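You operate a simulated robot arm through the tools that you are given. There is no shell and no other tool.

You are at the controls of a simulated robot arm. One attempt, no reset.

Task
Trial run: start the screw and find the speed that gives 120 BAR, then shut down.
Fine: line's hot; STOP, then heat off; the speed knob stays at that setting for the next shift, drive isolator and zone switches stay on.

The check looks at the end state, three seconds after you hand in, the way a careful person would. Anything else that was tipped, shoved, dropped, spilled or broken makes it a failure.

Robot
A 6-joint arm with a two-finger parallel gripper, fixed in place. Base frame: the origin is on the floor under the middle of its stand, x ahead of it, y to its left, z up. Readings come in m, rad, newtons and seconds.
With the tool pointing down near the work surface it reaches from about 0.3 to 0.66 m from the base axis. Its first joint turns from -2.007 to 2.007 rad. Payload 3.43 kg.
The TCP is the grasp point between the finger pads, 0.034 m short of the fingertips. In the tool frame z runs along the fingers and y along their closing line. The gripper opens to 0.128 m. The fingers are 0.024 m wide and 0.012 m thick; the gripper's body (0.048 by 0.13 m) begins 0.096 m behind the TCP.
Orientation is that of the tool frame in the base frame, as a unit quaternion [x, y, z, w]. With the fingers straight down and closing along the base's y, the tool's x points along the base's -x, its y along +y and its z along -z.

Tools
- The arm moves only by the tool nudge_tool. Its argument "motion" is a list of rows, each a list of 7 numbers: the shift along the tool's x, y, z in units of 40 mm (1.0 is 40 mm), then the turn, a rotation vector about the tool's x, y, z in units of 5 degrees (1.0 is 5 degrees), then the gripper command, from -1 (fully open) to 1 (shut), values between in proportion. In form: [[x, y, z, rx, ry, rz, claw], ...]. A call has 1 to 20 rows; each row shifts and turns the commanded pose from where the row before left it, along the tool's axes as they then stand. A call with a number of a shift or a turn outside -1 to 1 is refused whole. Each row takes 0.2 s and may step no farther than 0.05 m and 0.15 rad from the row before; otherwise, or with a gripper value out of range, the whole call is refused. A pose out of reach is approached as far as the arm can. The call stops where the force on the tool passes 40 N (or 10 N more than at its start, if that is more) or the arm is blocked; 0.2 s more then pass. The fingers move at their own pace (about 0.153 m/s each) and stop on an object; they squeeze with about 31 N. The grip force told is the motor's: it shows also when the fingers shut on nothing. Time passes only in rows, and 0.2 s behind the last, so rows that do not move let the fingers close. The reply holds the time, the measured pose of the TCP, the force on the tool along the base axes, the opening and the grip force, in the units named above and with some noise, with the torque about the TCP (base axes, N m) and any sound that the robot's microphone picked up.
- Cameras (640 x 400 px; columns grow to the right, rows downward): "scene" is fixed at [0.3975, 0.5087, 1.5421]; the picture's right is [-0.99, 0.14, 0.00], its down [0.06, 0.44, -0.90] and it looks along [-0.13, -0.89, -0.44] (base axes); focal length 323 px, centre (320, 200). "wrist" rides on the gripper at [0.076, -0.011, -0.16] in the tool frame; the picture's right is [0.15, 0.99, 0.00], its down [-0.88, 0.13, -0.46] and it looks along [-0.45, 0.07, 0.89] (tool axes); focal length 234 px, centre (320, 200). There is no depth. A picture from a camera that has moved, and an enlarged one, comes with that camera's place and axes in the base frame and with its lens. The place of the scene camera against the robot may be out by one fixed shift of up to 0.018 m in any direction.
- capture(camera): a new picture of that camera. It takes no simulated time.
- lift_body(by): slides the trunk up (or, below 0, down) by that many m; the arm rides with it, the base frame stays. It gives what a move gives, with no picture.
- inspect(camera, box): a new picture of the part [left, top, right, bottom] of that camera's present view, enlarged. It takes no simulated time.
- finish_job(): hands the job in; it is judged then, once.

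Nothing tells you positions but the pictures and the camera data. Unless the task says otherwise, let go and move clear before handing in.

The tools are called after "Request:" as a command line: name --pt "numbers of a row" for each row, then --argument value for the rest, lists and objects as JSON in quotes. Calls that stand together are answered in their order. nudge_tool: Moves the arm, as the interface text tells. Its arguments: {"type":"object","properties":{"motion":{"type":"array"}},"required":["motion"]} The other tools are called the same way: lift_body (by) moves the trunk up or down; capture (camera) takes a picture; inspect (camera, box) takes an enlarged picture of a part of a camera's view; finish_job () hands the job in.

At the start:

```text
clock: 0.0
tcp_pos: [-0.0096, -0.3611, 1.2696]
tcp_rot: [-0.001, 1.0, -0.001, 0.0]
wrist_force: [1.5, -0.7, 0.3]
moment: [-0.04, 0.02, 0.03]
grip_width: 0.1281
grasp_force: 0.0
trunk travel left (down, up): [-0.9, 0.09]
```

scene: 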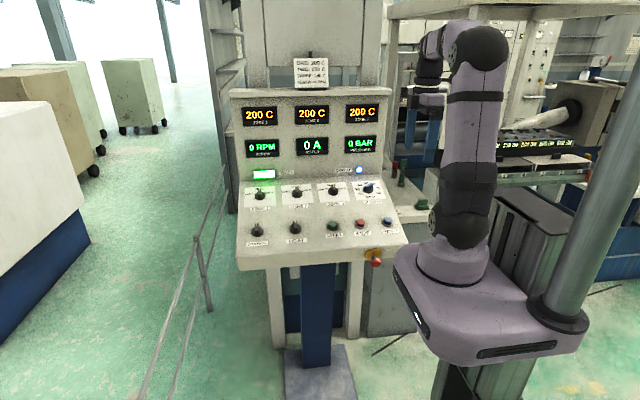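
wrist: 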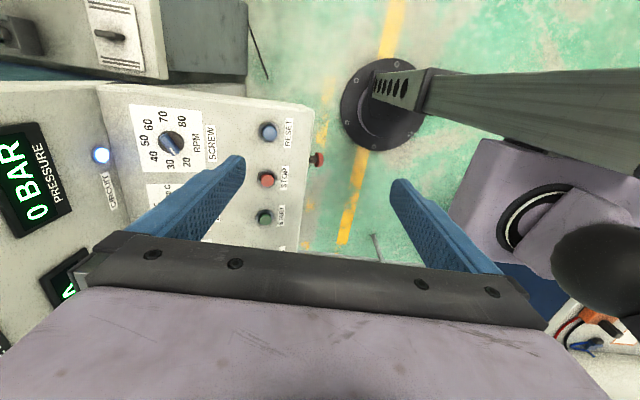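

I see a control console with three zone displays at 200 C, RPM/A/BAR displays, knobs and START/STOP/RESET buttons, with the arm beside it. I'll look closer before moving.

Request:
inspect --camera "scene" --box '[230, 160, 410, 272]'

Request:
inspect --camera "scene" --box '[225, 45, 405, 158]'

Request:
inspect --camera "wrist" --box '[0, 60, 340, 272]'

Request:
inspect --camera "scene" --box '[285, 45, 345, 95]'

```text
3.56 times, centred on (320, 216) of scene
camera zoom: at [0.3975, 0.5087, 1.5421], right [-0.99, 0.14, 0.0], down [0.06, 0.44, -0.9], along [-0.13, -0.89, -0.44], focal length 1149 px, centre (320, 143)
```

zoom: 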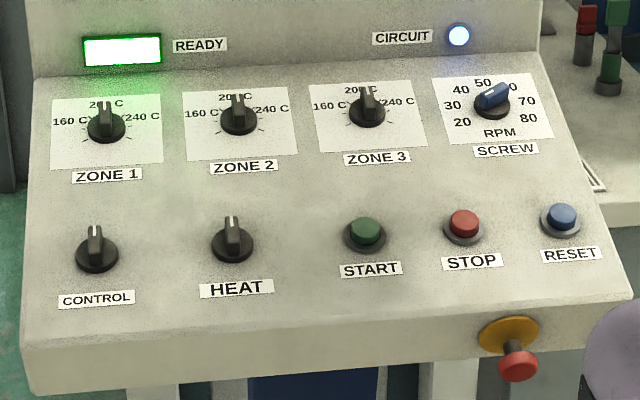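

```text
3.54 times, centred on (315, 102) of scene
camera zoom: at [0.3975, 0.5087, 1.5421], right [-0.99, 0.14, 0.0], down [0.06, 0.44, -0.9], along [-0.13, -0.89, -0.44], focal length 1144 px, centre (338, 549)
```

zoom: 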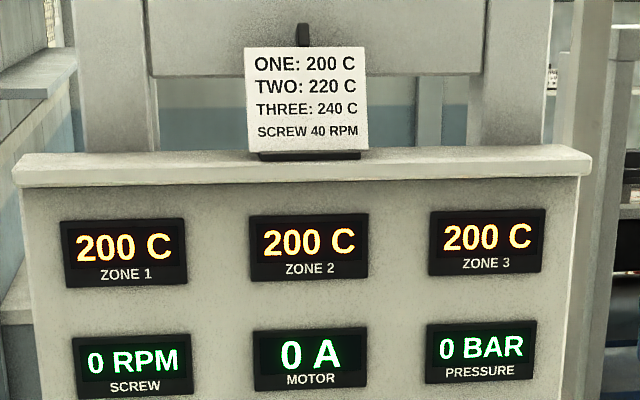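

```text
1.88 times, centred on (170, 166) of wrist
camera zoom: at [-0.0858, -0.3727, 1.4301], right [-0.15, 0.99, 0.0], down [0.88, 0.13, 0.46], along [0.45, 0.07, -0.89], focal length 441 px, centre (602, 264)
```

zoom: 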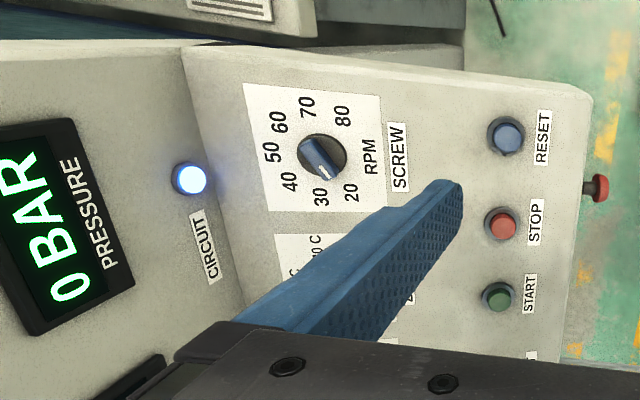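

```text
8.00 times, centred on (315, 70) of scene
camera zoom: at [0.3975, 0.5087, 1.5421], right [-0.99, 0.14, 0.0], down [0.06, 0.44, -0.9], along [-0.13, -0.89, -0.44], focal length 2585 px, centre (360, 1240)
```

zoom: 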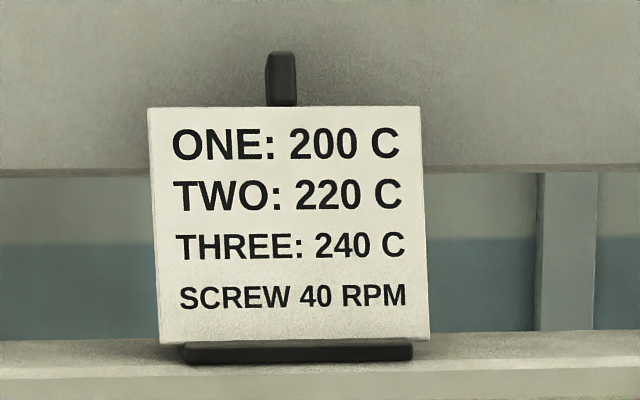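

The line looks hot already (all three zones read 200 C, READY lit). I need to read the SCREW knob pointer and the other switches, so I'm zooming in.

Request:
inspect --camera "scene" --box '[345, 170, 400, 205]'

Request:
inspect --camera "wrist" --box '[120, 95, 230, 165]'

Request:
inspect --camera "wrist" --box '[0, 0, 180, 90]'

Request:
inspect --camera "scene" --box '[380, 60, 640, 230]'

Request:
inspect --camera "scene" --box '[235, 160, 315, 250]'

```text
11.43 times, centred on (372, 188) of scene
camera zoom: at [0.3975, 0.5087, 1.5421], right [-0.99, 0.14, 0.0], down [0.06, 0.44, -0.9], along [-0.13, -0.89, -0.44], focal length 3694 px, centre (-280, 343)
```

zoom: 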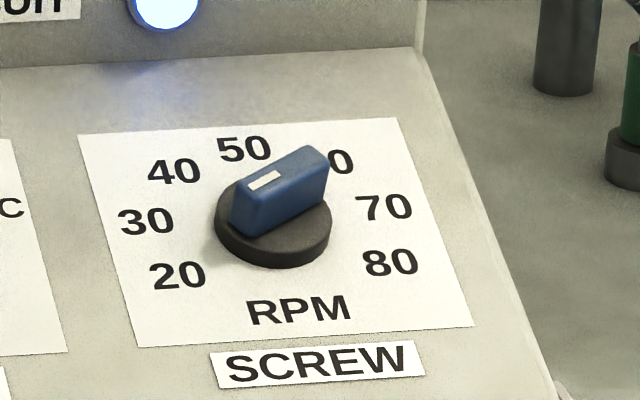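

```text
5.71 times, centred on (175, 130) of wrist
camera zoom: at [-0.0858, -0.3727, 1.4301], right [-0.15, 0.99, 0.0], down [0.88, 0.13, 0.46], along [0.45, 0.07, -0.89], focal length 1338 px, centre (1149, 600)
```

zoom: 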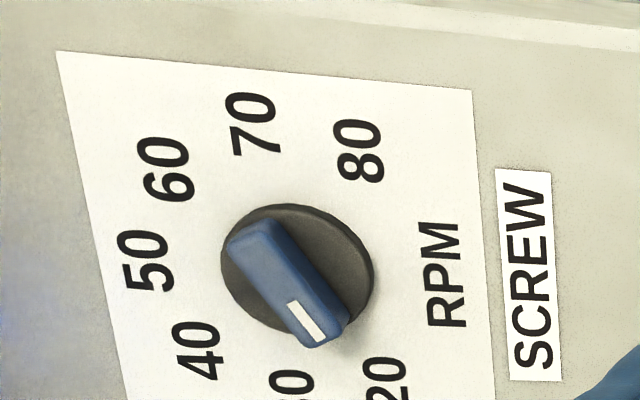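

```text
3.56 times, centred on (90, 45) of wrist
camera zoom: at [-0.0858, -0.3727, 1.4301], right [-0.15, 0.99, 0.0], down [0.88, 0.13, 0.46], along [0.45, 0.07, -0.89], focal length 833 px, centre (1138, 751)
```

zoom: 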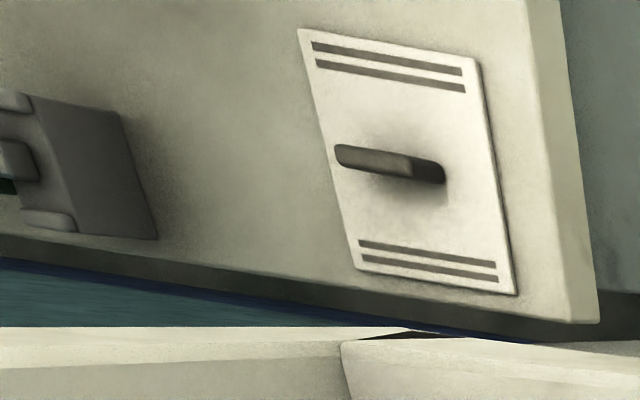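

```text
2.35 times, centred on (510, 145) of scene
camera zoom: at [0.3975, 0.5087, 1.5421], right [-0.99, 0.14, 0.0], down [0.06, 0.44, -0.9], along [-0.13, -0.89, -0.44], focal length 760 px, centre (-127, 329)
```

zoom: 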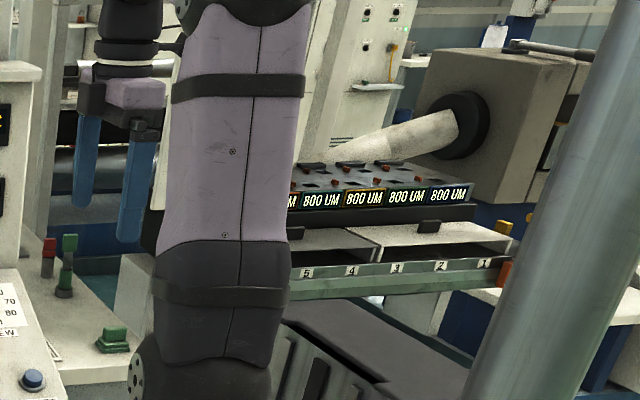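

```text
4.44 times, centred on (275, 205) of scene
camera zoom: at [0.3975, 0.5087, 1.5421], right [-0.99, 0.14, 0.0], down [0.06, 0.44, -0.9], along [-0.13, -0.89, -0.44], focal length 1436 px, centre (520, 178)
```

zoom: 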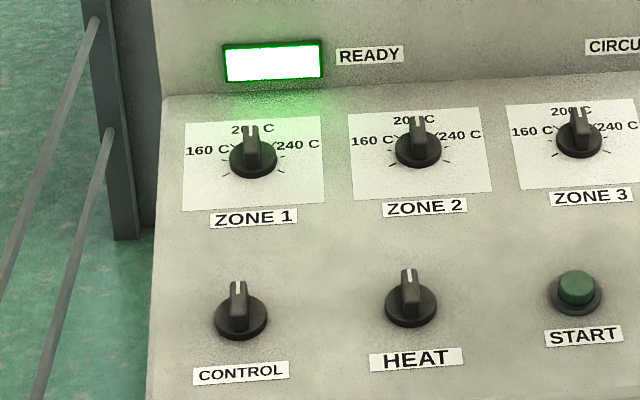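

The SCREW pointer is at about 20 RPM, the low end, and the console face slopes toward +y at roughly x 0–0.45, y -0.65 to -0.4, z ~1.0. I'll slide the open hand along +x above the panel to get wrist views of the other controls.

Request:
nudge_tool --pt "-1 0 0 0 0 0 -1" --pt "-1 0 0 0 0 0 -1" --pt "-1 0 0 0 0 0 -1"

Request:
capture --camera "wrist"

Request:
capture --camera "scene"

```text
clock: 0.8
tcp_pos: [0.1111, -0.3592, 1.27]
tcp_rot: [0.0, 1.0, 0.0, -0.001]
wrist_force: [0.3, 0.2, 0.5]
moment: [0.03, 0.01, -0.02]
grip_width: 0.128
grasp_force: 0.0
trunk travel left (down, up): [-0.9, 0.09]
```

```text
taken
camera wrist: at [0.0352, -0.3708, 1.4305], right [-0.15, 0.99, 0.0], down [0.88, 0.13, 0.45], along [0.45, 0.07, -0.89], focal length 234 px, centre (320, 200)
```

wrist: 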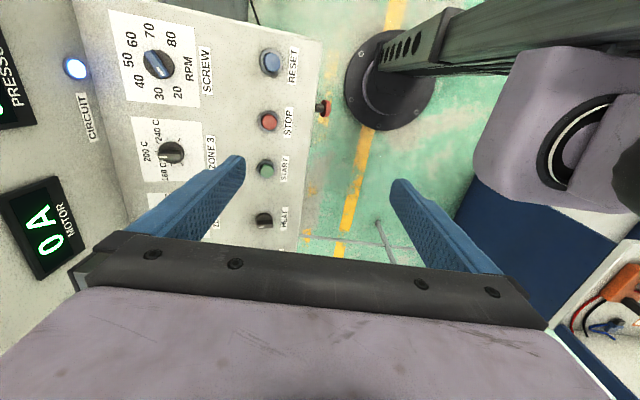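

```text
taken
```

scene: 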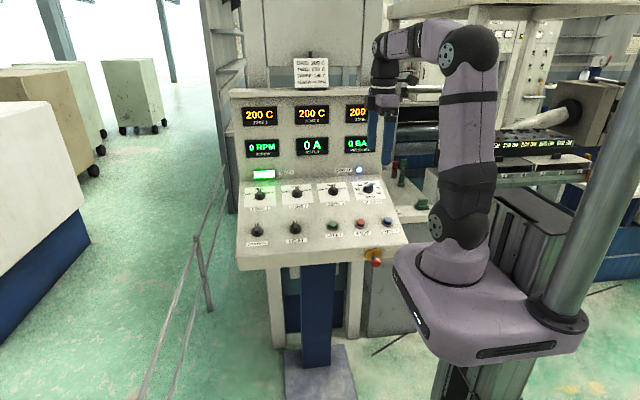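

From here I can see SCREW, RESET, STOP, START and HEAT in one wrist view. I'm zooming for accurate pixel positions.

Request:
inspect --camera "wrist" --box '[60, 10, 220, 110]'

Request:
inspect --camera "wrist" --box '[220, 30, 350, 240]'

Request:
inspect --camera "wrist" --box '[100, 100, 300, 240]'

```text
4.00 times, centred on (140, 60) of wrist
camera zoom: at [0.0352, -0.3708, 1.4305], right [-0.15, 0.99, 0.0], down [0.88, 0.13, 0.45], along [0.45, 0.07, -0.89], focal length 937 px, centre (1040, 760)
```

zoom: 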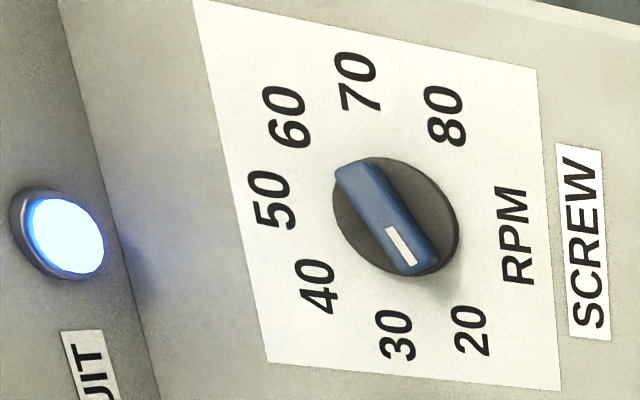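

```text
1.90 times, centred on (285, 135) of wrist
camera zoom: at [0.0352, -0.3708, 1.4305], right [-0.15, 0.99, 0.0], down [0.88, 0.13, 0.45], along [0.45, 0.07, -0.89], focal length 446 px, centre (387, 324)
```

zoom: 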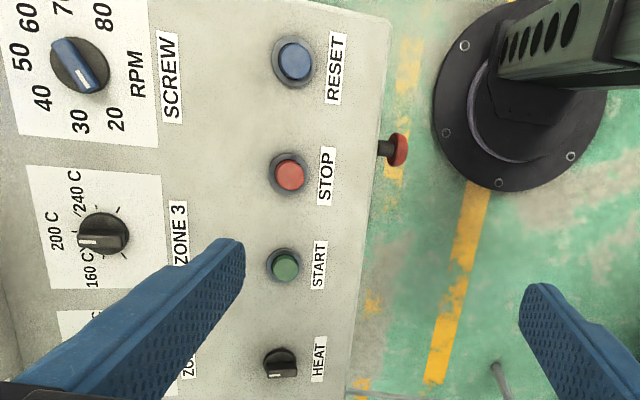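

```text
2.86 times, centred on (200, 170) of wrist
camera zoom: at [0.0352, -0.3708, 1.4305], right [-0.15, 0.99, 0.0], down [0.88, 0.13, 0.45], along [0.45, 0.07, -0.89], focal length 669 px, centre (663, 286)
```

zoom: 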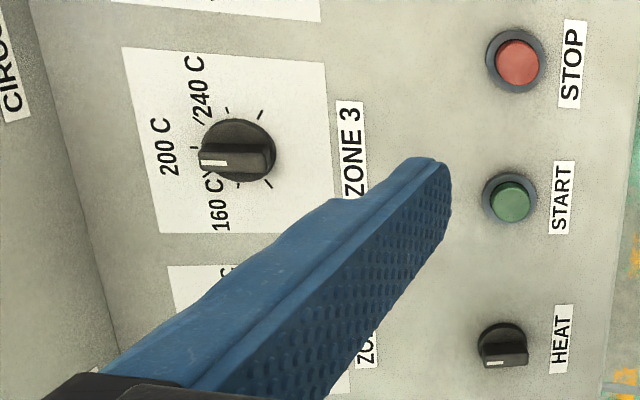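

Stereo from the two wrist views gives a face sloped about 17.5°. I get START ≈ (0.215, -0.459, 0.962), STOP ≈ (0.118, -0.457, 0.96), HEAT ≈ (0.343, -0.459, 0.96) and SCREW ≈ (0.050, -0.621, 1.01) with its pointer at 20. Next I tilt the tool square to the face, close the fingers and hover over START.

Request:
nudge_tool --pt "0 0 0 1 0 0 0" --pt "0 0 0 1 0 0 1" --pt "0 0 0 1 0 0 1" --pt "0 0 0 0.5 0 0 1" --pt "-0.373 -0.012 0.5 0 0 0 1" --pt "-0.373 -0.012 0.7 0 0 0 1" --pt "-0.373 -0.012 0.8 0 0 0 1" --pt "-0.373 -0.012 0.8 0 0 0 1" --pt "-0.373 -0.012 0.8 0 0 0 1" --pt "-0.373 -0.012 0.8 0 0 0 1" --pt "-0.373 -0.012 0.5 0 0 0 1"

Request:
capture --camera "wrist"

Request:
capture --camera "scene"

```text
clock: 3.2
tcp_pos: [0.2157, -0.4243, 1.0834]
tcp_rot: [0.0, 0.988, -0.152, 0.001]
wrist_force: [-0.2, -0.8, -0.5]
moment: [0.03, -0.02, 0.01]
grip_width: 0.0
grasp_force: 30.8
trunk travel left (down, up): [-0.9, 0.09]
```

```text
taken
camera wrist: at [0.1399, -0.3872, 1.2396], right [-0.15, 0.94, -0.3], down [0.88, 0.26, 0.39], along [0.45, -0.2, -0.87], focal length 234 px, centre (320, 200)
```

wrist: 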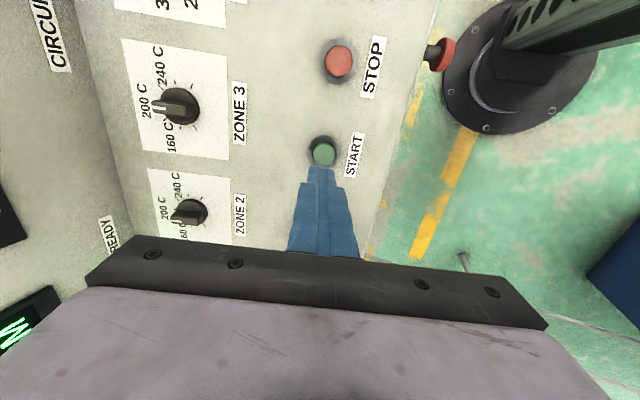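

```text
taken
```

scene: 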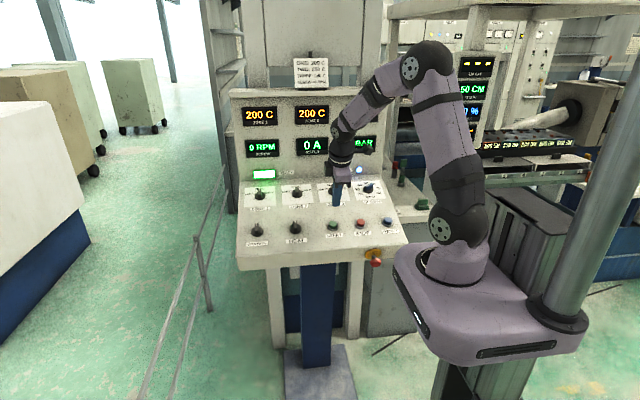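

The tool is square to the face and hovering above START with fingers shut. I'm checking the lateral alignment in zoomed views.

Request:
inspect --camera "wrist" --box '[270, 110, 390, 210]'

Request:
inspect --camera "scene" --box '[290, 160, 400, 250]'

```text
4.00 times, centred on (330, 160) of wrist
camera zoom: at [0.1399, -0.3872, 1.2396], right [-0.15, 0.94, -0.3], down [0.88, 0.26, 0.39], along [0.45, -0.2, -0.87], focal length 937 px, centre (280, 360)
```

zoom: 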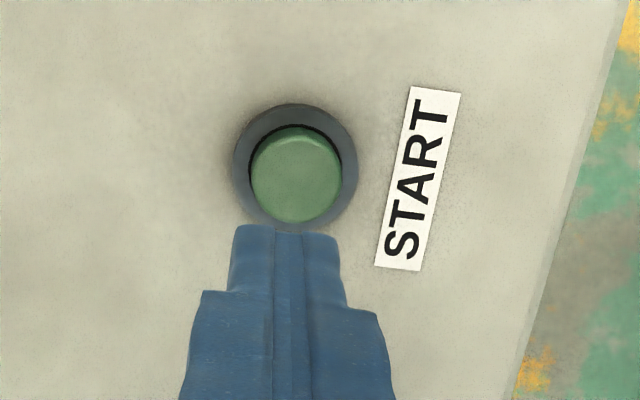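

```text
4.44 times, centred on (345, 205) of scene
camera zoom: at [0.3975, 0.5087, 1.5421], right [-0.99, 0.14, 0.0], down [0.06, 0.44, -0.9], along [-0.13, -0.89, -0.44], focal length 1436 px, centre (209, 178)
```

zoom: 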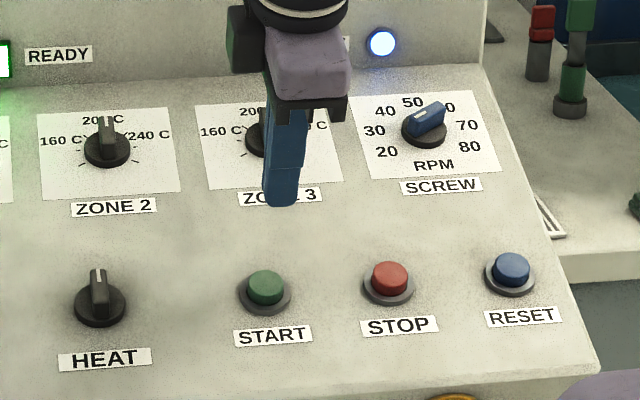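

The button sits about 3.5 mm down-slope of the tool axis. I'm correcting that and coming down most of the way, about 20 mm short.

Request:
nudge_tool --pt "-0.03 0.09 0.6 0 0 0 1" --pt "0 0 0.6 0 0 0 1" --pt "0 0 0.4 0 0 0 1" --pt "0 0 0 0 0 0 1"

Request:
inspect --camera "wrist" --box '[270, 80, 390, 180]'

Request:
inspect --camera "scene" --box '[290, 160, 400, 250]'

```text
clock: 4.2
tcp_pos: [0.2144, -0.4394, 1.0207]
tcp_rot: [0.0, 0.988, -0.153, 0.0]
wrist_force: [-0.4, 0.0, -0.2]
moment: [0.03, -0.05, 0.0]
grip_width: 0.0
grasp_force: 30.9
trunk travel left (down, up): [-0.9, 0.09]
```

```text
4.00 times, centred on (330, 130) of wrist
camera zoom: at [0.139, -0.4017, 1.1774], right [-0.15, 0.94, -0.3], down [0.88, 0.26, 0.4], along [0.45, -0.2, -0.87], focal length 937 px, centre (280, 480)
```

zoom: 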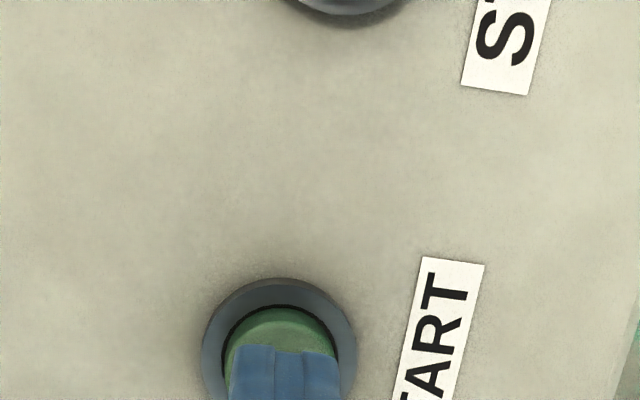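

```text
4.44 times, centred on (345, 205) of scene
camera zoom: at [0.3975, 0.5087, 1.5421], right [-0.99, 0.14, 0.0], down [0.06, 0.44, -0.9], along [-0.13, -0.89, -0.44], focal length 1436 px, centre (209, 178)
```

zoom: 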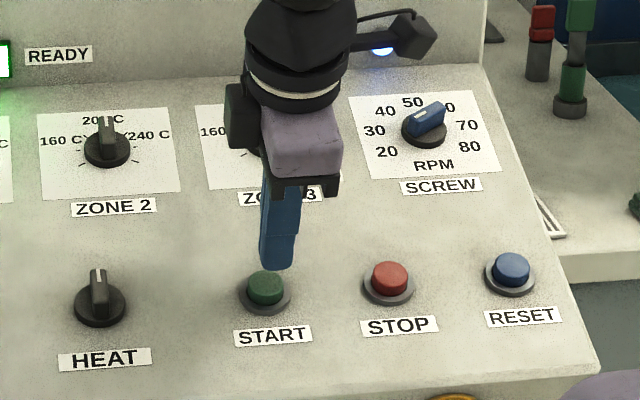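

Fingertips are just above the START cap, about 2.5 mm off in x. I'm correcting that and pressing in small guarded steps.

Request:
nudge_tool --pt "-0.07 0 0.1 0 0 0 1" --pt "0 0 0.1 0 0 0 1" --pt "0 0 0.07 0 0 0 1" --pt "0 0 0.05 0 0 0 1" --pt "0 0 0.05 0 0 0 1" --pt "0 0 0.05 0 0 0 1" --pt "0 0 0.05 0 0 0 1"

Request:
inspect --camera "scene" --box '[225, 90, 405, 250]'

```text
clock: 5.8
tcp_pos: [0.218, -0.4445, 1.0022]
tcp_rot: [0.0, 0.988, -0.152, 0.0]
wrist_force: [-0.8, -0.4, 0.5]
moment: [-0.02, -0.01, -0.03]
grip_width: 0.0
grasp_force: 31.1
trunk travel left (down, up): [-0.9, 0.09]
```

```text
2.50 times, centred on (315, 170) of scene
camera zoom: at [0.3975, 0.5087, 1.5421], right [-0.99, 0.14, 0.0], down [0.06, 0.44, -0.9], along [-0.13, -0.89, -0.44], focal length 808 px, centre (332, 275)
```

zoom: 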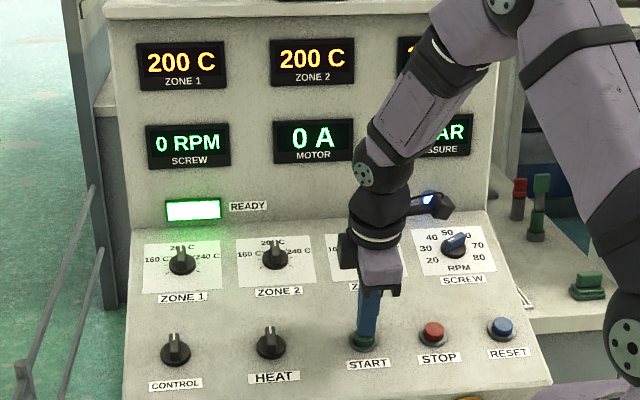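

No contact yet. I'm continuing down in 2 mm steps.

Request:
nudge_tool --pt "0 0 0.05 0 0 0 1" --pt "0 0 0.05 0 0 0 1" --pt "0 0 0.05 0 0 0 1" --pt "0 0 0 0 0 0 1"

Request:
inspect --camera "scene" --box '[225, 90, 405, 250]'

```text
clock: 6.8
tcp_pos: [0.2187, -0.4462, 0.9973]
tcp_rot: [0.0, 0.988, -0.152, -0.001]
wrist_force: [1.7, -0.1, 1.6]
moment: [-0.04, -0.03, -0.02]
grip_width: 0.0001
grasp_force: 31.4
trunk travel left (down, up): [-0.9, 0.09]
```

```text
2.50 times, centred on (315, 170) of scene
camera zoom: at [0.3975, 0.5087, 1.5421], right [-0.99, 0.14, 0.0], down [0.06, 0.44, -0.9], along [-0.13, -0.89, -0.44], focal length 808 px, centre (332, 275)
```

zoom: 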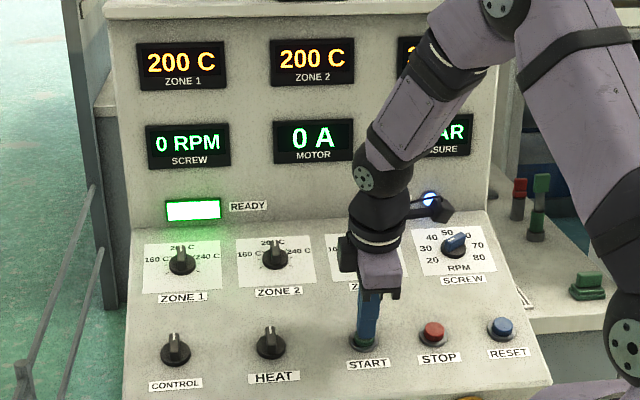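

Slight force now, so I'm probably just on the cap. I'll keep pressing a bit further.

Request:
nudge_tool --pt "0 0 0.04 0 0 0 1" --pt "0 0 0.04 0 0 0 1" --pt "0 0 0.04 0 0 0 1"

Request:
inspect --camera "scene" --box '[225, 90, 405, 250]'

```text
clock: 7.6
tcp_pos: [0.2183, -0.4476, 0.9934]
tcp_rot: [0.0, 0.988, -0.153, 0.0]
wrist_force: [3.1, 1.1, 5.7]
moment: [-0.04, -0.07, 0.06]
grip_width: 0.0
grasp_force: 30.8
trunk travel left (down, up): [-0.9, 0.09]
heard: click
```

```text
2.50 times, centred on (315, 170) of scene
camera zoom: at [0.3975, 0.5087, 1.5421], right [-0.99, 0.14, 0.0], down [0.06, 0.44, -0.9], along [-0.13, -0.89, -0.44], focal length 808 px, centre (332, 275)
```

zoom: 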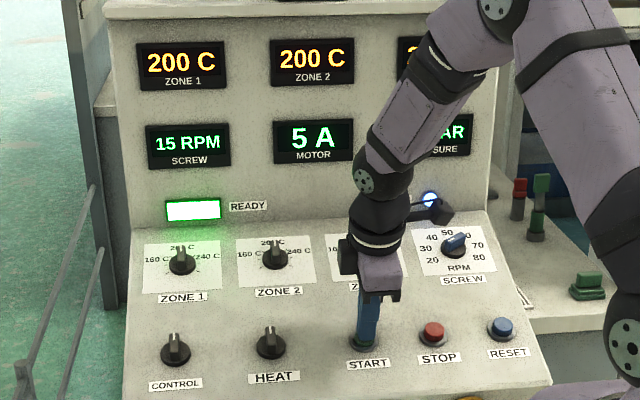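

START clicked and the screw is running up. I'm retracting, moving over the SCREW knob, part-opening the fingers and yawing -30° to line up with the bar.

Request:
nudge_tool --pt "0 0 -0.5 0 0 0 1" --pt "0 0 -0.75 0 0 0 1" --pt "0 0 -0.75 0 0 0 1" --pt "0.7 -0.712 -0.1 0 0 0 0.2" --pt "0.7 -0.712 -0.1 0 0 0 0.2" --pt "0.7 -0.712 -0.1 0 0 0 0.2" --pt "0.7 -0.712 -0.1 0 0 0 0.2" --pt "0.7 -0.712 -0.1 0 0 0 0.2" --pt "0.7 -0.712 -0.1 0 0 0 0.2" --pt "0 0 0 0 0 -1 0.2" --pt "0 0 0 0 0 -1 0.2" --pt "0 0 0 0 0 -1 0.2" --pt "0 0 0 0 0 -1 0.2" --pt "0 0 0 0 0 -1 0.2" --pt "0 0 0 0 0 -1 0.2" --pt "0 0 0 0 0 0 0.2"

Request:
capture --camera "wrist"

Request:
inspect --camera "scene" --box '[225, 90, 405, 250]'

```text
clock: 11.0
tcp_pos: [0.0504, -0.5796, 1.1438]
tcp_rot: [-0.256, 0.954, -0.147, -0.039]
wrist_force: [-0.7, -0.2, 0.2]
moment: [0.01, -0.03, 0.02]
grip_width: 0.0513
grasp_force: 0.0
trunk travel left (down, up): [-0.9, 0.09]
```

```text
taken
camera wrist: at [-0.0093, -0.5773, 1.3122], right [-0.62, 0.75, -0.24], down [0.7, 0.67, 0.27], along [0.36, 0.0, -0.93], focal length 234 px, centre (320, 200)
```

wrist: 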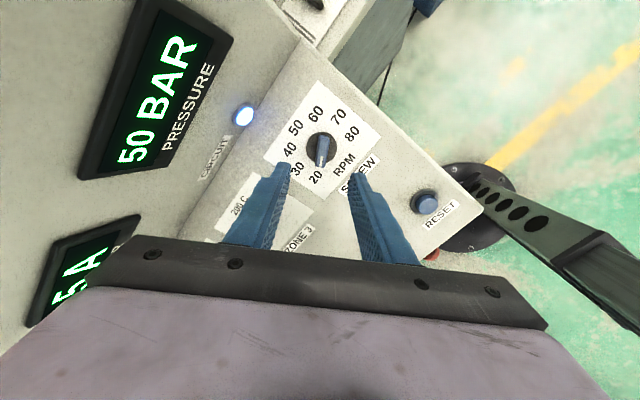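

```text
2.50 times, centred on (315, 170) of scene
camera zoom: at [0.3975, 0.5087, 1.5421], right [-0.99, 0.14, 0.0], down [0.06, 0.44, -0.9], along [-0.13, -0.89, -0.44], focal length 808 px, centre (332, 275)
```

zoom: 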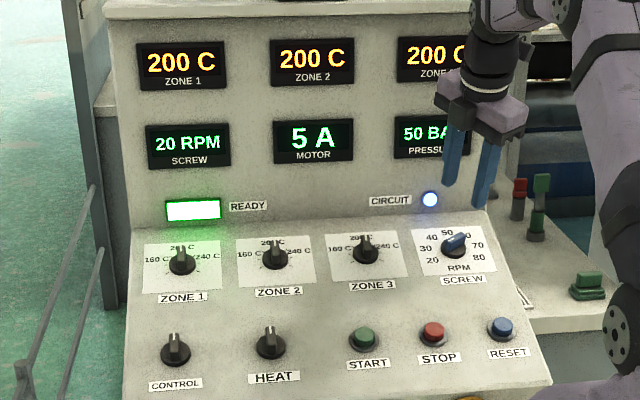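

20 RPM gives 50 BAR, so 120 BAR probably needs a lot more speed. I'm zooming in to check knob alignment between the fingers.

Request:
inspect --camera "wrist" --box '[240, 90, 400, 200]'

```text
3.64 times, centred on (320, 145) of wrist
camera zoom: at [-0.0093, -0.5773, 1.3122], right [-0.62, 0.75, -0.24], down [0.7, 0.67, 0.27], along [0.36, 0.0, -0.93], focal length 852 px, centre (320, 400)
```

zoom: 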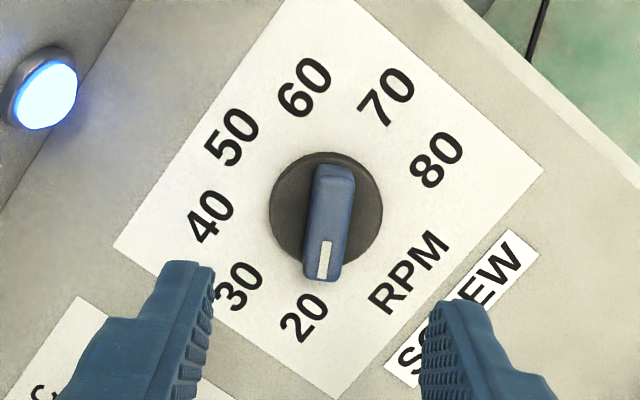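

The bar is aligned with the fingers to within about 1°, and about 3 mm off along the closing line. I'm correcting that and descending most of the way.

Request:
nudge_tool --pt "-0.02 0.068 0.4 0 0 0 0.2" --pt "0 0 0.6 0 0 0 0.2" --pt "0 0 0.6 0 0 0 0.2" --pt "0 0 0.5 0 0 0 0.2" --pt "0 0 0 0 0 0 0.2"

Request:
inspect --camera "wrist" --box '[240, 90, 400, 200]'

Request:
inspect --camera "scene" --box '[325, 120, 425, 210]'

```text
clock: 12.2
tcp_pos: [0.0499, -0.6013, 1.0628]
tcp_rot: [-0.256, 0.955, -0.147, -0.04]
wrist_force: [0.1, 0.3, 0.1]
moment: [-0.01, 0.02, 0.03]
grip_width: 0.0511
grasp_force: 0.0
trunk travel left (down, up): [-0.9, 0.09]
```

```text
3.64 times, centred on (320, 145) of wrist
camera zoom: at [-0.0102, -0.5999, 1.2308], right [-0.62, 0.75, -0.24], down [0.7, 0.66, 0.27], along [0.36, 0.0, -0.93], focal length 852 px, centre (320, 400)
```

zoom: 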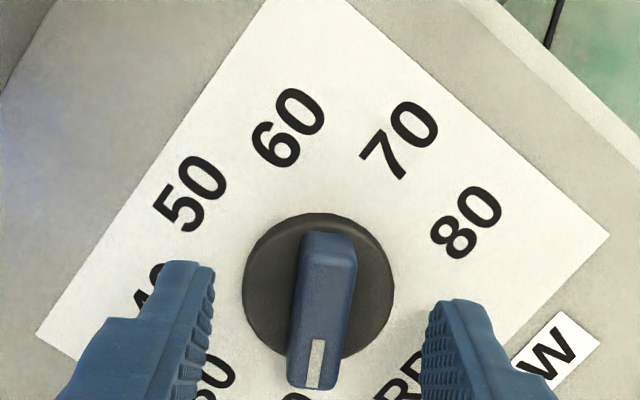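

```text
4.44 times, centred on (375, 165) of scene
camera zoom: at [0.3975, 0.5087, 1.5421], right [-0.99, 0.14, 0.0], down [0.06, 0.44, -0.9], along [-0.13, -0.89, -0.44], focal length 1436 px, centre (76, 356)
```

zoom: 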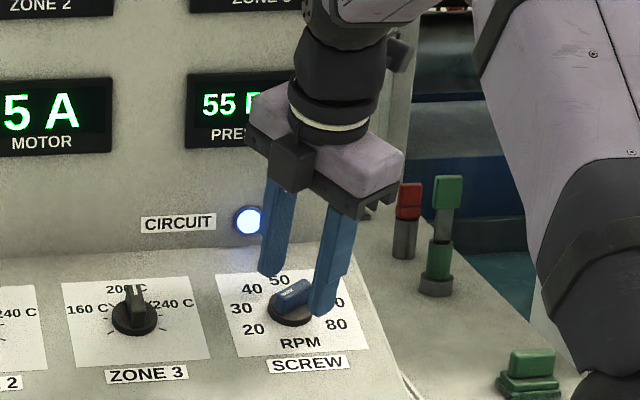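

Centred well on the knob; pressure is settling at 20 RPM (55 BAR and rising). I'm descending to straddle the bar and closing on it.

Request:
nudge_tool --pt "0 0.01 0.2 0 0 0 0.2" --pt "0 0 0.22 0 0 0 0.2" --pt "0 0 0 0 0 0 0.5" --pt "0 0 0 0 0 0 0.8" --pt "0 0 0 0 0 0 1" --pt "0 0 0 0 0 0 1"

Request:
inspect --camera "wrist" --box '[220, 90, 420, 220]'

Request:
capture --camera "wrist"

Request:
inspect --camera "scene" --box '[225, 90, 425, 230]'

```text
clock: 13.6
tcp_pos: [0.0493, -0.6066, 1.0449]
tcp_rot: [-0.255, 0.955, -0.147, -0.04]
wrist_force: [1.2, -0.9, -2.3]
moment: [-0.87, -0.38, 0.16]
grip_width: 0.0136
grasp_force: 45.0
trunk travel left (down, up): [-0.9, 0.09]
```

```text
3.08 times, centred on (320, 155) of wrist
camera zoom: at [-0.0103, -0.6054, 1.214], right [-0.62, 0.75, -0.24], down [0.7, 0.66, 0.27], along [0.36, 0.0, -0.93], focal length 720 px, centre (320, 338)
```

zoom: 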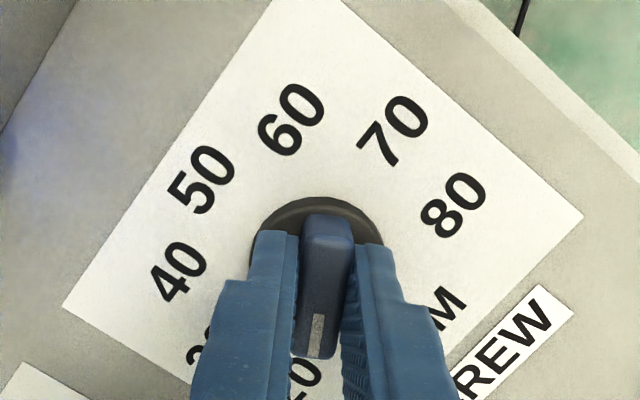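

```text
taken
camera wrist: at [-0.0103, -0.6054, 1.214], right [-0.62, 0.75, -0.24], down [0.7, 0.66, 0.27], along [0.36, 0.0, -0.93], focal length 234 px, centre (320, 200)
```

wrist: 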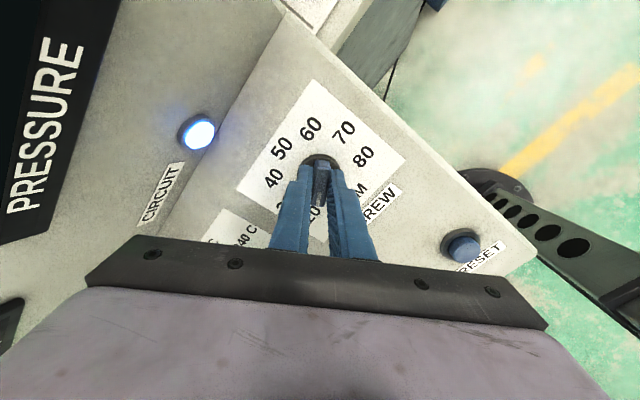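

```text
2.86 times, centred on (325, 160) of scene
camera zoom: at [0.3975, 0.5087, 1.5421], right [-0.99, 0.14, 0.0], down [0.06, 0.44, -0.9], along [-0.13, -0.89, -0.44], focal length 923 px, centre (306, 314)
```

zoom: 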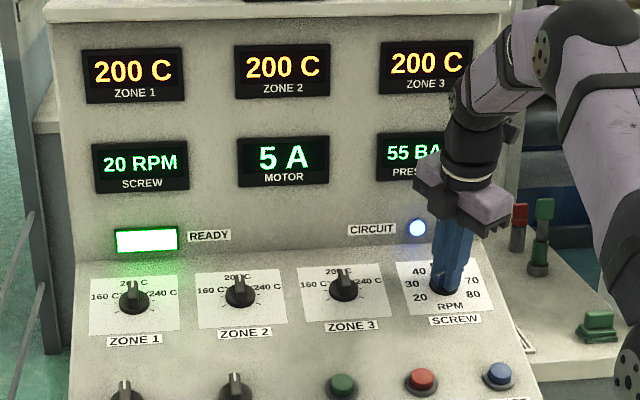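

Gripped on the bar (13.6 mm); 20 RPM reads 55 BAR. I'm turning the knob clockwise 20° and reading the result.

Request:
nudge_tool --pt "0 0 0 0 0 0.5 1" --pt "0 0 0 0 0 0.5 1" --pt "0 0 0 0 0 1 1" --pt "0 0 0 0 0 1 1" --pt "0 0 0 0 0 1 1" --pt "0 0 0 0 0 0 1" --pt "0 0 0 0 0 0 1"

Request:
inspect --camera "wrist" --box '[220, 90, 420, 220]'

Request:
inspect --camera "scene" --box '[225, 90, 425, 230]'

```text
clock: 15.2
tcp_pos: [0.0494, -0.608, 1.046]
tcp_rot: [-0.086, 0.985, -0.151, -0.014]
wrist_force: [2.6, -3.9, -3.7]
moment: [-0.77, -1.15, 0.42]
grip_width: 0.0134
grasp_force: 44.9
trunk travel left (down, up): [-0.9, 0.09]
```

```text
3.08 times, centred on (320, 155) of wrist
camera zoom: at [-0.0229, -0.583, 1.207], right [-0.32, 0.91, -0.29], down [0.84, 0.4, 0.35], along [0.43, -0.13, -0.89], focal length 720 px, centre (320, 338)
```

zoom: 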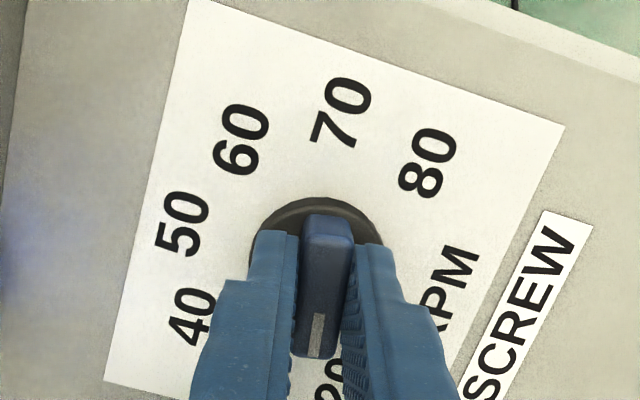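

```text
2.86 times, centred on (325, 160) of scene
camera zoom: at [0.3975, 0.5087, 1.5421], right [-0.99, 0.14, 0.0], down [0.06, 0.44, -0.9], along [-0.13, -0.89, -0.44], focal length 923 px, centre (306, 314)
```

zoom: 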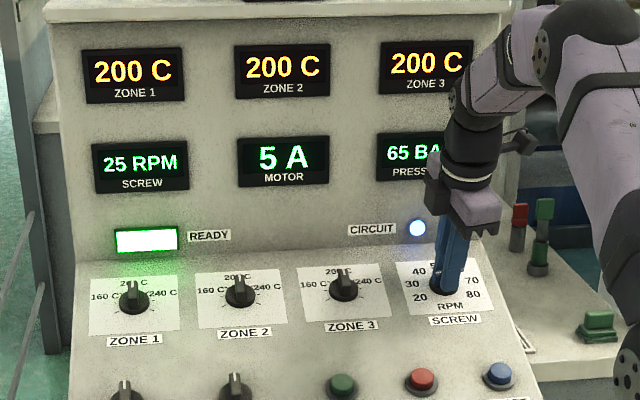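

25 RPM gives 65 BAR so far, which confirms 4° per RPM. I'm turning another 40° and then letting it settle.

Request:
nudge_tool --pt "0 0 0 0 0 1 1" --pt "0 0 0 0 0 1 1" --pt "0 0 0 0 0 1 1" --pt "0 0 0 0 0 1 1" --pt "0 0 0 0 0 1 1" --pt "0 0 0 0 0 1 1" --pt "0 0 0 0 0 1 1" --pt "0 0 0 0 0 1 1" --pt "0 0 0 0 0 0 1" --pt "0 0 0 0 0 0 1" --pt "0 0 0 0 0 0 1" --pt "0 0 0 0 0 0 1" --pt "0 0 0 0 0 0 1"

Request:
inspect --camera "wrist" --box '[220, 90, 420, 220]'

Request:
inspect --camera "scene" --box '[225, 90, 425, 230]'

```text
clock: 18.0
tcp_pos: [0.0501, -0.6083, 1.0464]
tcp_rot: [0.256, 0.955, -0.147, 0.039]
wrist_force: [3.8, -0.5, -4.7]
moment: [-0.64, 0.49, -0.14]
grip_width: 0.0136
grasp_force: 45.1
trunk travel left (down, up): [-0.9, 0.09]
```

```text
3.08 times, centred on (320, 155) of wrist
camera zoom: at [-0.0214, -0.533, 1.1915], right [0.37, 0.89, -0.28], down [0.83, -0.18, 0.53], along [0.42, -0.43, -0.8], focal length 720 px, centre (320, 338)
```

zoom: 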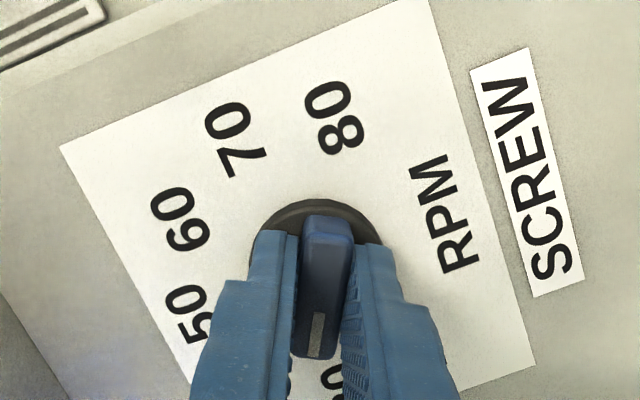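

```text
2.86 times, centred on (325, 160) of scene
camera zoom: at [0.3975, 0.5087, 1.5421], right [-0.99, 0.14, 0.0], down [0.06, 0.44, -0.9], along [-0.13, -0.89, -0.44], focal length 923 px, centre (306, 314)
```

zoom: 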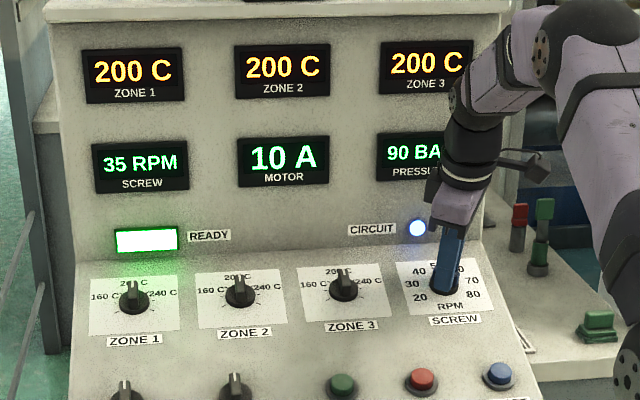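

35 RPM reads 90 BAR after about a second. I'm waiting a little longer to see the settled value.

Request:
nudge_tool --pt "0 0 0 0 0 0 1" --pt "0 0 0 0 0 0 1" --pt "0 0 0 0 0 0 1" --pt "0 0 0 0 0 0 1" --pt "0 0 0 0 0 0 1" --pt "0 0 0 0 0 0 1" --pt "0 0 0 0 0 0 1" --pt "0 0 0 0 0 0 1" --pt "0 0 0 0 0 0 1" --pt "0 0 0 0 0 0 1"

Request:
inspect --camera "scene" --box '[225, 90, 425, 230]'

```text
clock: 20.2
tcp_pos: [0.0489, -0.6071, 1.0468]
tcp_rot: [0.256, 0.955, -0.145, 0.04]
wrist_force: [1.9, 1.7, -7.4]
moment: [-0.55, 0.64, -0.2]
grip_width: 0.0135
grasp_force: 45.0
trunk travel left (down, up): [-0.9, 0.09]
```

```text
2.86 times, centred on (325, 160) of scene
camera zoom: at [0.3975, 0.5087, 1.5421], right [-0.99, 0.14, 0.0], down [0.06, 0.44, -0.9], along [-0.13, -0.89, -0.44], focal length 923 px, centre (306, 314)
```

zoom: 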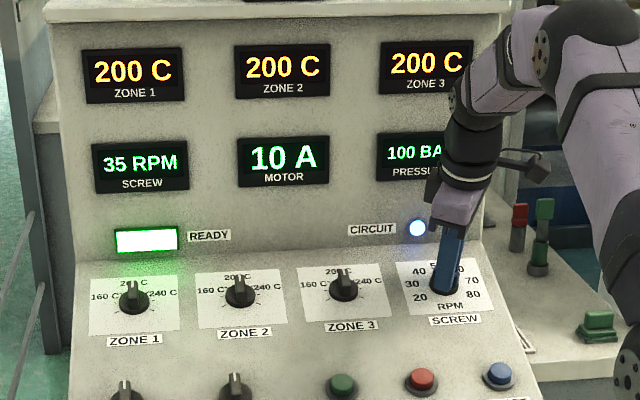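

Settling around 100 BAR at 35 RPM. I'm turning 20° more to about 40 RPM and letting it settle.

Request:
nudge_tool --pt "0 0 0 0 0 1 1" --pt "0 0 0 0 0 1 1" --pt "0 0 0 0 0 1 1" --pt "0 0 0 0 0 1 1" --pt "0 0 0 0 0 0 1" --pt "0 0 0 0 0 0 1" --pt "0 0 0 0 0 0 1" --pt "0 0 0 0 0 0 1" --pt "0 0 0 0 0 0 1" --pt "0 0 0 0 0 0 1" --pt "0 0 0 0 0 0 1" --pt "0 0 0 0 0 0 1" --pt "0 0 0 0 0 0 1" --pt "0 0 0 0 0 0 1" --pt "0 0 0 0 0 0 1" --pt "0 0 0 0 0 0 1" --pt "0 0 0 0 0 0 1" --pt "0 0 0 0 0 0 1" --pt "0 0 0 0 0 0 1" --pt "0 0 0 0 0 0 1"

Request:
inspect --camera "scene" --box '[225, 90, 425, 230]'

Request:
inspect --camera "wrist" --box '[220, 90, 420, 220]'

```text
clock: 24.4
tcp_pos: [0.0501, -0.6091, 1.0457]
tcp_rot: [0.418, 0.895, -0.138, 0.064]
wrist_force: [0.2, 1.3, -3.3]
moment: [-0.36, 0.81, -0.29]
grip_width: 0.0131
grasp_force: 45.5
trunk travel left (down, up): [-0.9, 0.09]
```

```text
2.86 times, centred on (325, 160) of scene
camera zoom: at [0.3975, 0.5087, 1.5421], right [-0.99, 0.14, 0.0], down [0.06, 0.44, -0.9], along [-0.13, -0.89, -0.44], focal length 923 px, centre (306, 314)
```

zoom: 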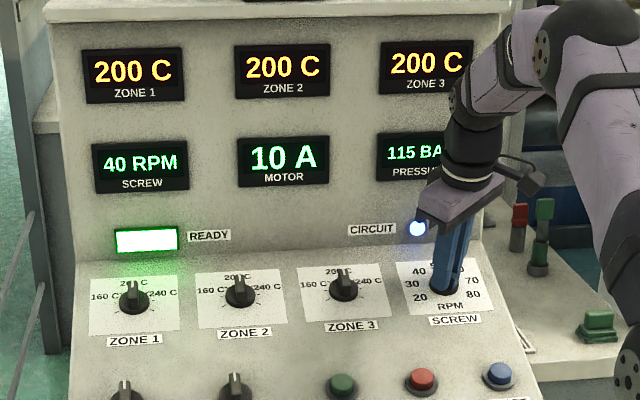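

```text
3.08 times, centred on (320, 155) of wrist
camera zoom: at [-0.0075, -0.5111, 1.1846], right [0.66, 0.71, -0.23], down [0.67, -0.43, 0.61], along [0.34, -0.56, -0.76], focal length 720 px, centre (320, 338)
```

zoom: 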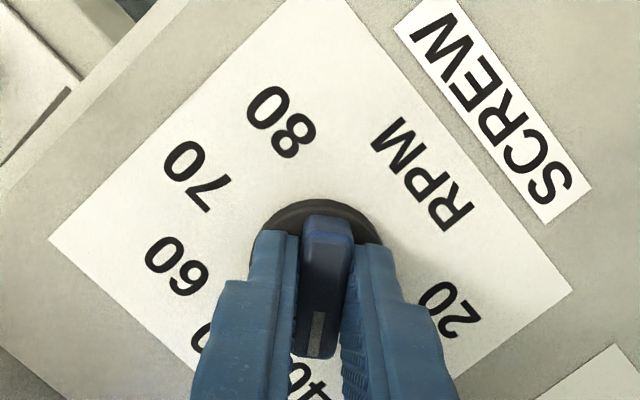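

40 RPM reads 115 BAR. I'm waiting to check whether it has settled there.

Request:
nudge_tool --pt "0 0 0 0 0 0 1" --pt "0 0 0 0 0 0 1" --pt "0 0 0 0 0 0 1" --pt "0 0 0 0 0 0 1" --pt "0 0 0 0 0 0 1" --pt "0 0 0 0 0 0 1" --pt "0 0 0 0 0 0 1" --pt "0 0 0 0 0 0 1" --pt "0 0 0 0 0 0 1" --pt "0 0 0 0 0 0 1" --pt "0 0 0 0 0 0 1" --pt "0 0 0 0 0 0 1" --pt "0 0 0 0 0 0 1" --pt "0 0 0 0 0 0 1" --pt "0 0 0 0 0 0 1" --pt "0 0 0 0 0 0 1" --pt "0 0 0 0 0 0 1" --pt "0 0 0 0 0 0 1" --pt "0 0 0 0 0 0 1" --pt "0 0 0 0 0 0 1"

Request:
inspect --camera "scene" --box '[225, 90, 425, 230]'

```text
clock: 28.6
tcp_pos: [0.0494, -0.6079, 1.0457]
tcp_rot: [0.418, 0.896, -0.138, 0.063]
wrist_force: [-0.2, 1.3, -2.0]
moment: [-0.53, 0.61, -0.23]
grip_width: 0.0132
grasp_force: 44.8
trunk travel left (down, up): [-0.9, 0.09]
```

```text
2.86 times, centred on (325, 160) of scene
camera zoom: at [0.3975, 0.5087, 1.5421], right [-0.99, 0.14, 0.0], down [0.06, 0.44, -0.9], along [-0.13, -0.89, -0.44], focal length 923 px, centre (306, 314)
```

zoom: 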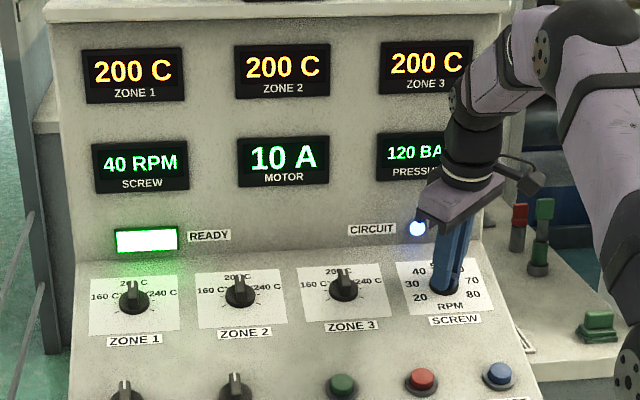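

It has crept up to 120 BAR at 40 RPM. I'm waiting longer to make sure it stays there.

Request:
nudge_tool --pt "0 0 0 0 0 0 1" --pt "0 0 0 0 0 0 1" --pt "0 0 0 0 0 0 1" --pt "0 0 0 0 0 0 1" --pt "0 0 0 0 0 0 1" --pt "0 0 0 0 0 0 1" --pt "0 0 0 0 0 0 1" --pt "0 0 0 0 0 0 1" --pt "0 0 0 0 0 0 1" --pt "0 0 0 0 0 0 1" --pt "0 0 0 0 0 0 1" --pt "0 0 0 0 0 0 1" --pt "0 0 0 0 0 0 1" --pt "0 0 0 0 0 0 1" --pt "0 0 0 0 0 0 1" --pt "0 0 0 0 0 0 1" --pt "0 0 0 0 0 0 1" --pt "0 0 0 0 0 0 1" --pt "0 0 0 0 0 0 1" --pt "0 0 0 0 0 0 1"

Request:
inspect --camera "scene" --box '[225, 90, 425, 230]'

```text
clock: 32.8
tcp_pos: [0.0488, -0.6085, 1.047]
tcp_rot: [0.418, 0.895, -0.138, 0.064]
wrist_force: [0.9, 1.1, -1.9]
moment: [-0.58, 0.63, -0.22]
grip_width: 0.013
grasp_force: 45.0
trunk travel left (down, up): [-0.9, 0.09]
```

```text
2.86 times, centred on (325, 160) of scene
camera zoom: at [0.3975, 0.5087, 1.5421], right [-0.99, 0.14, 0.0], down [0.06, 0.44, -0.9], along [-0.13, -0.89, -0.44], focal length 923 px, centre (306, 314)
```

zoom: 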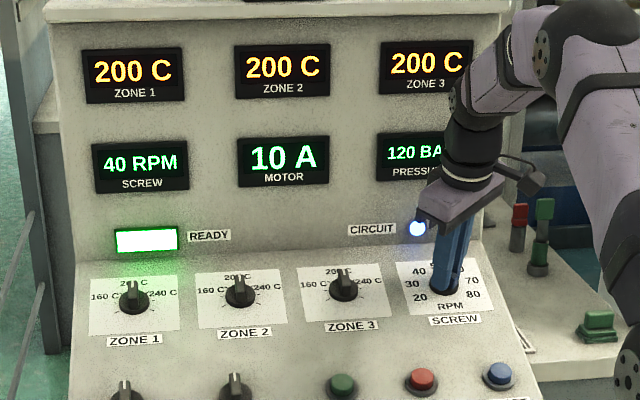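

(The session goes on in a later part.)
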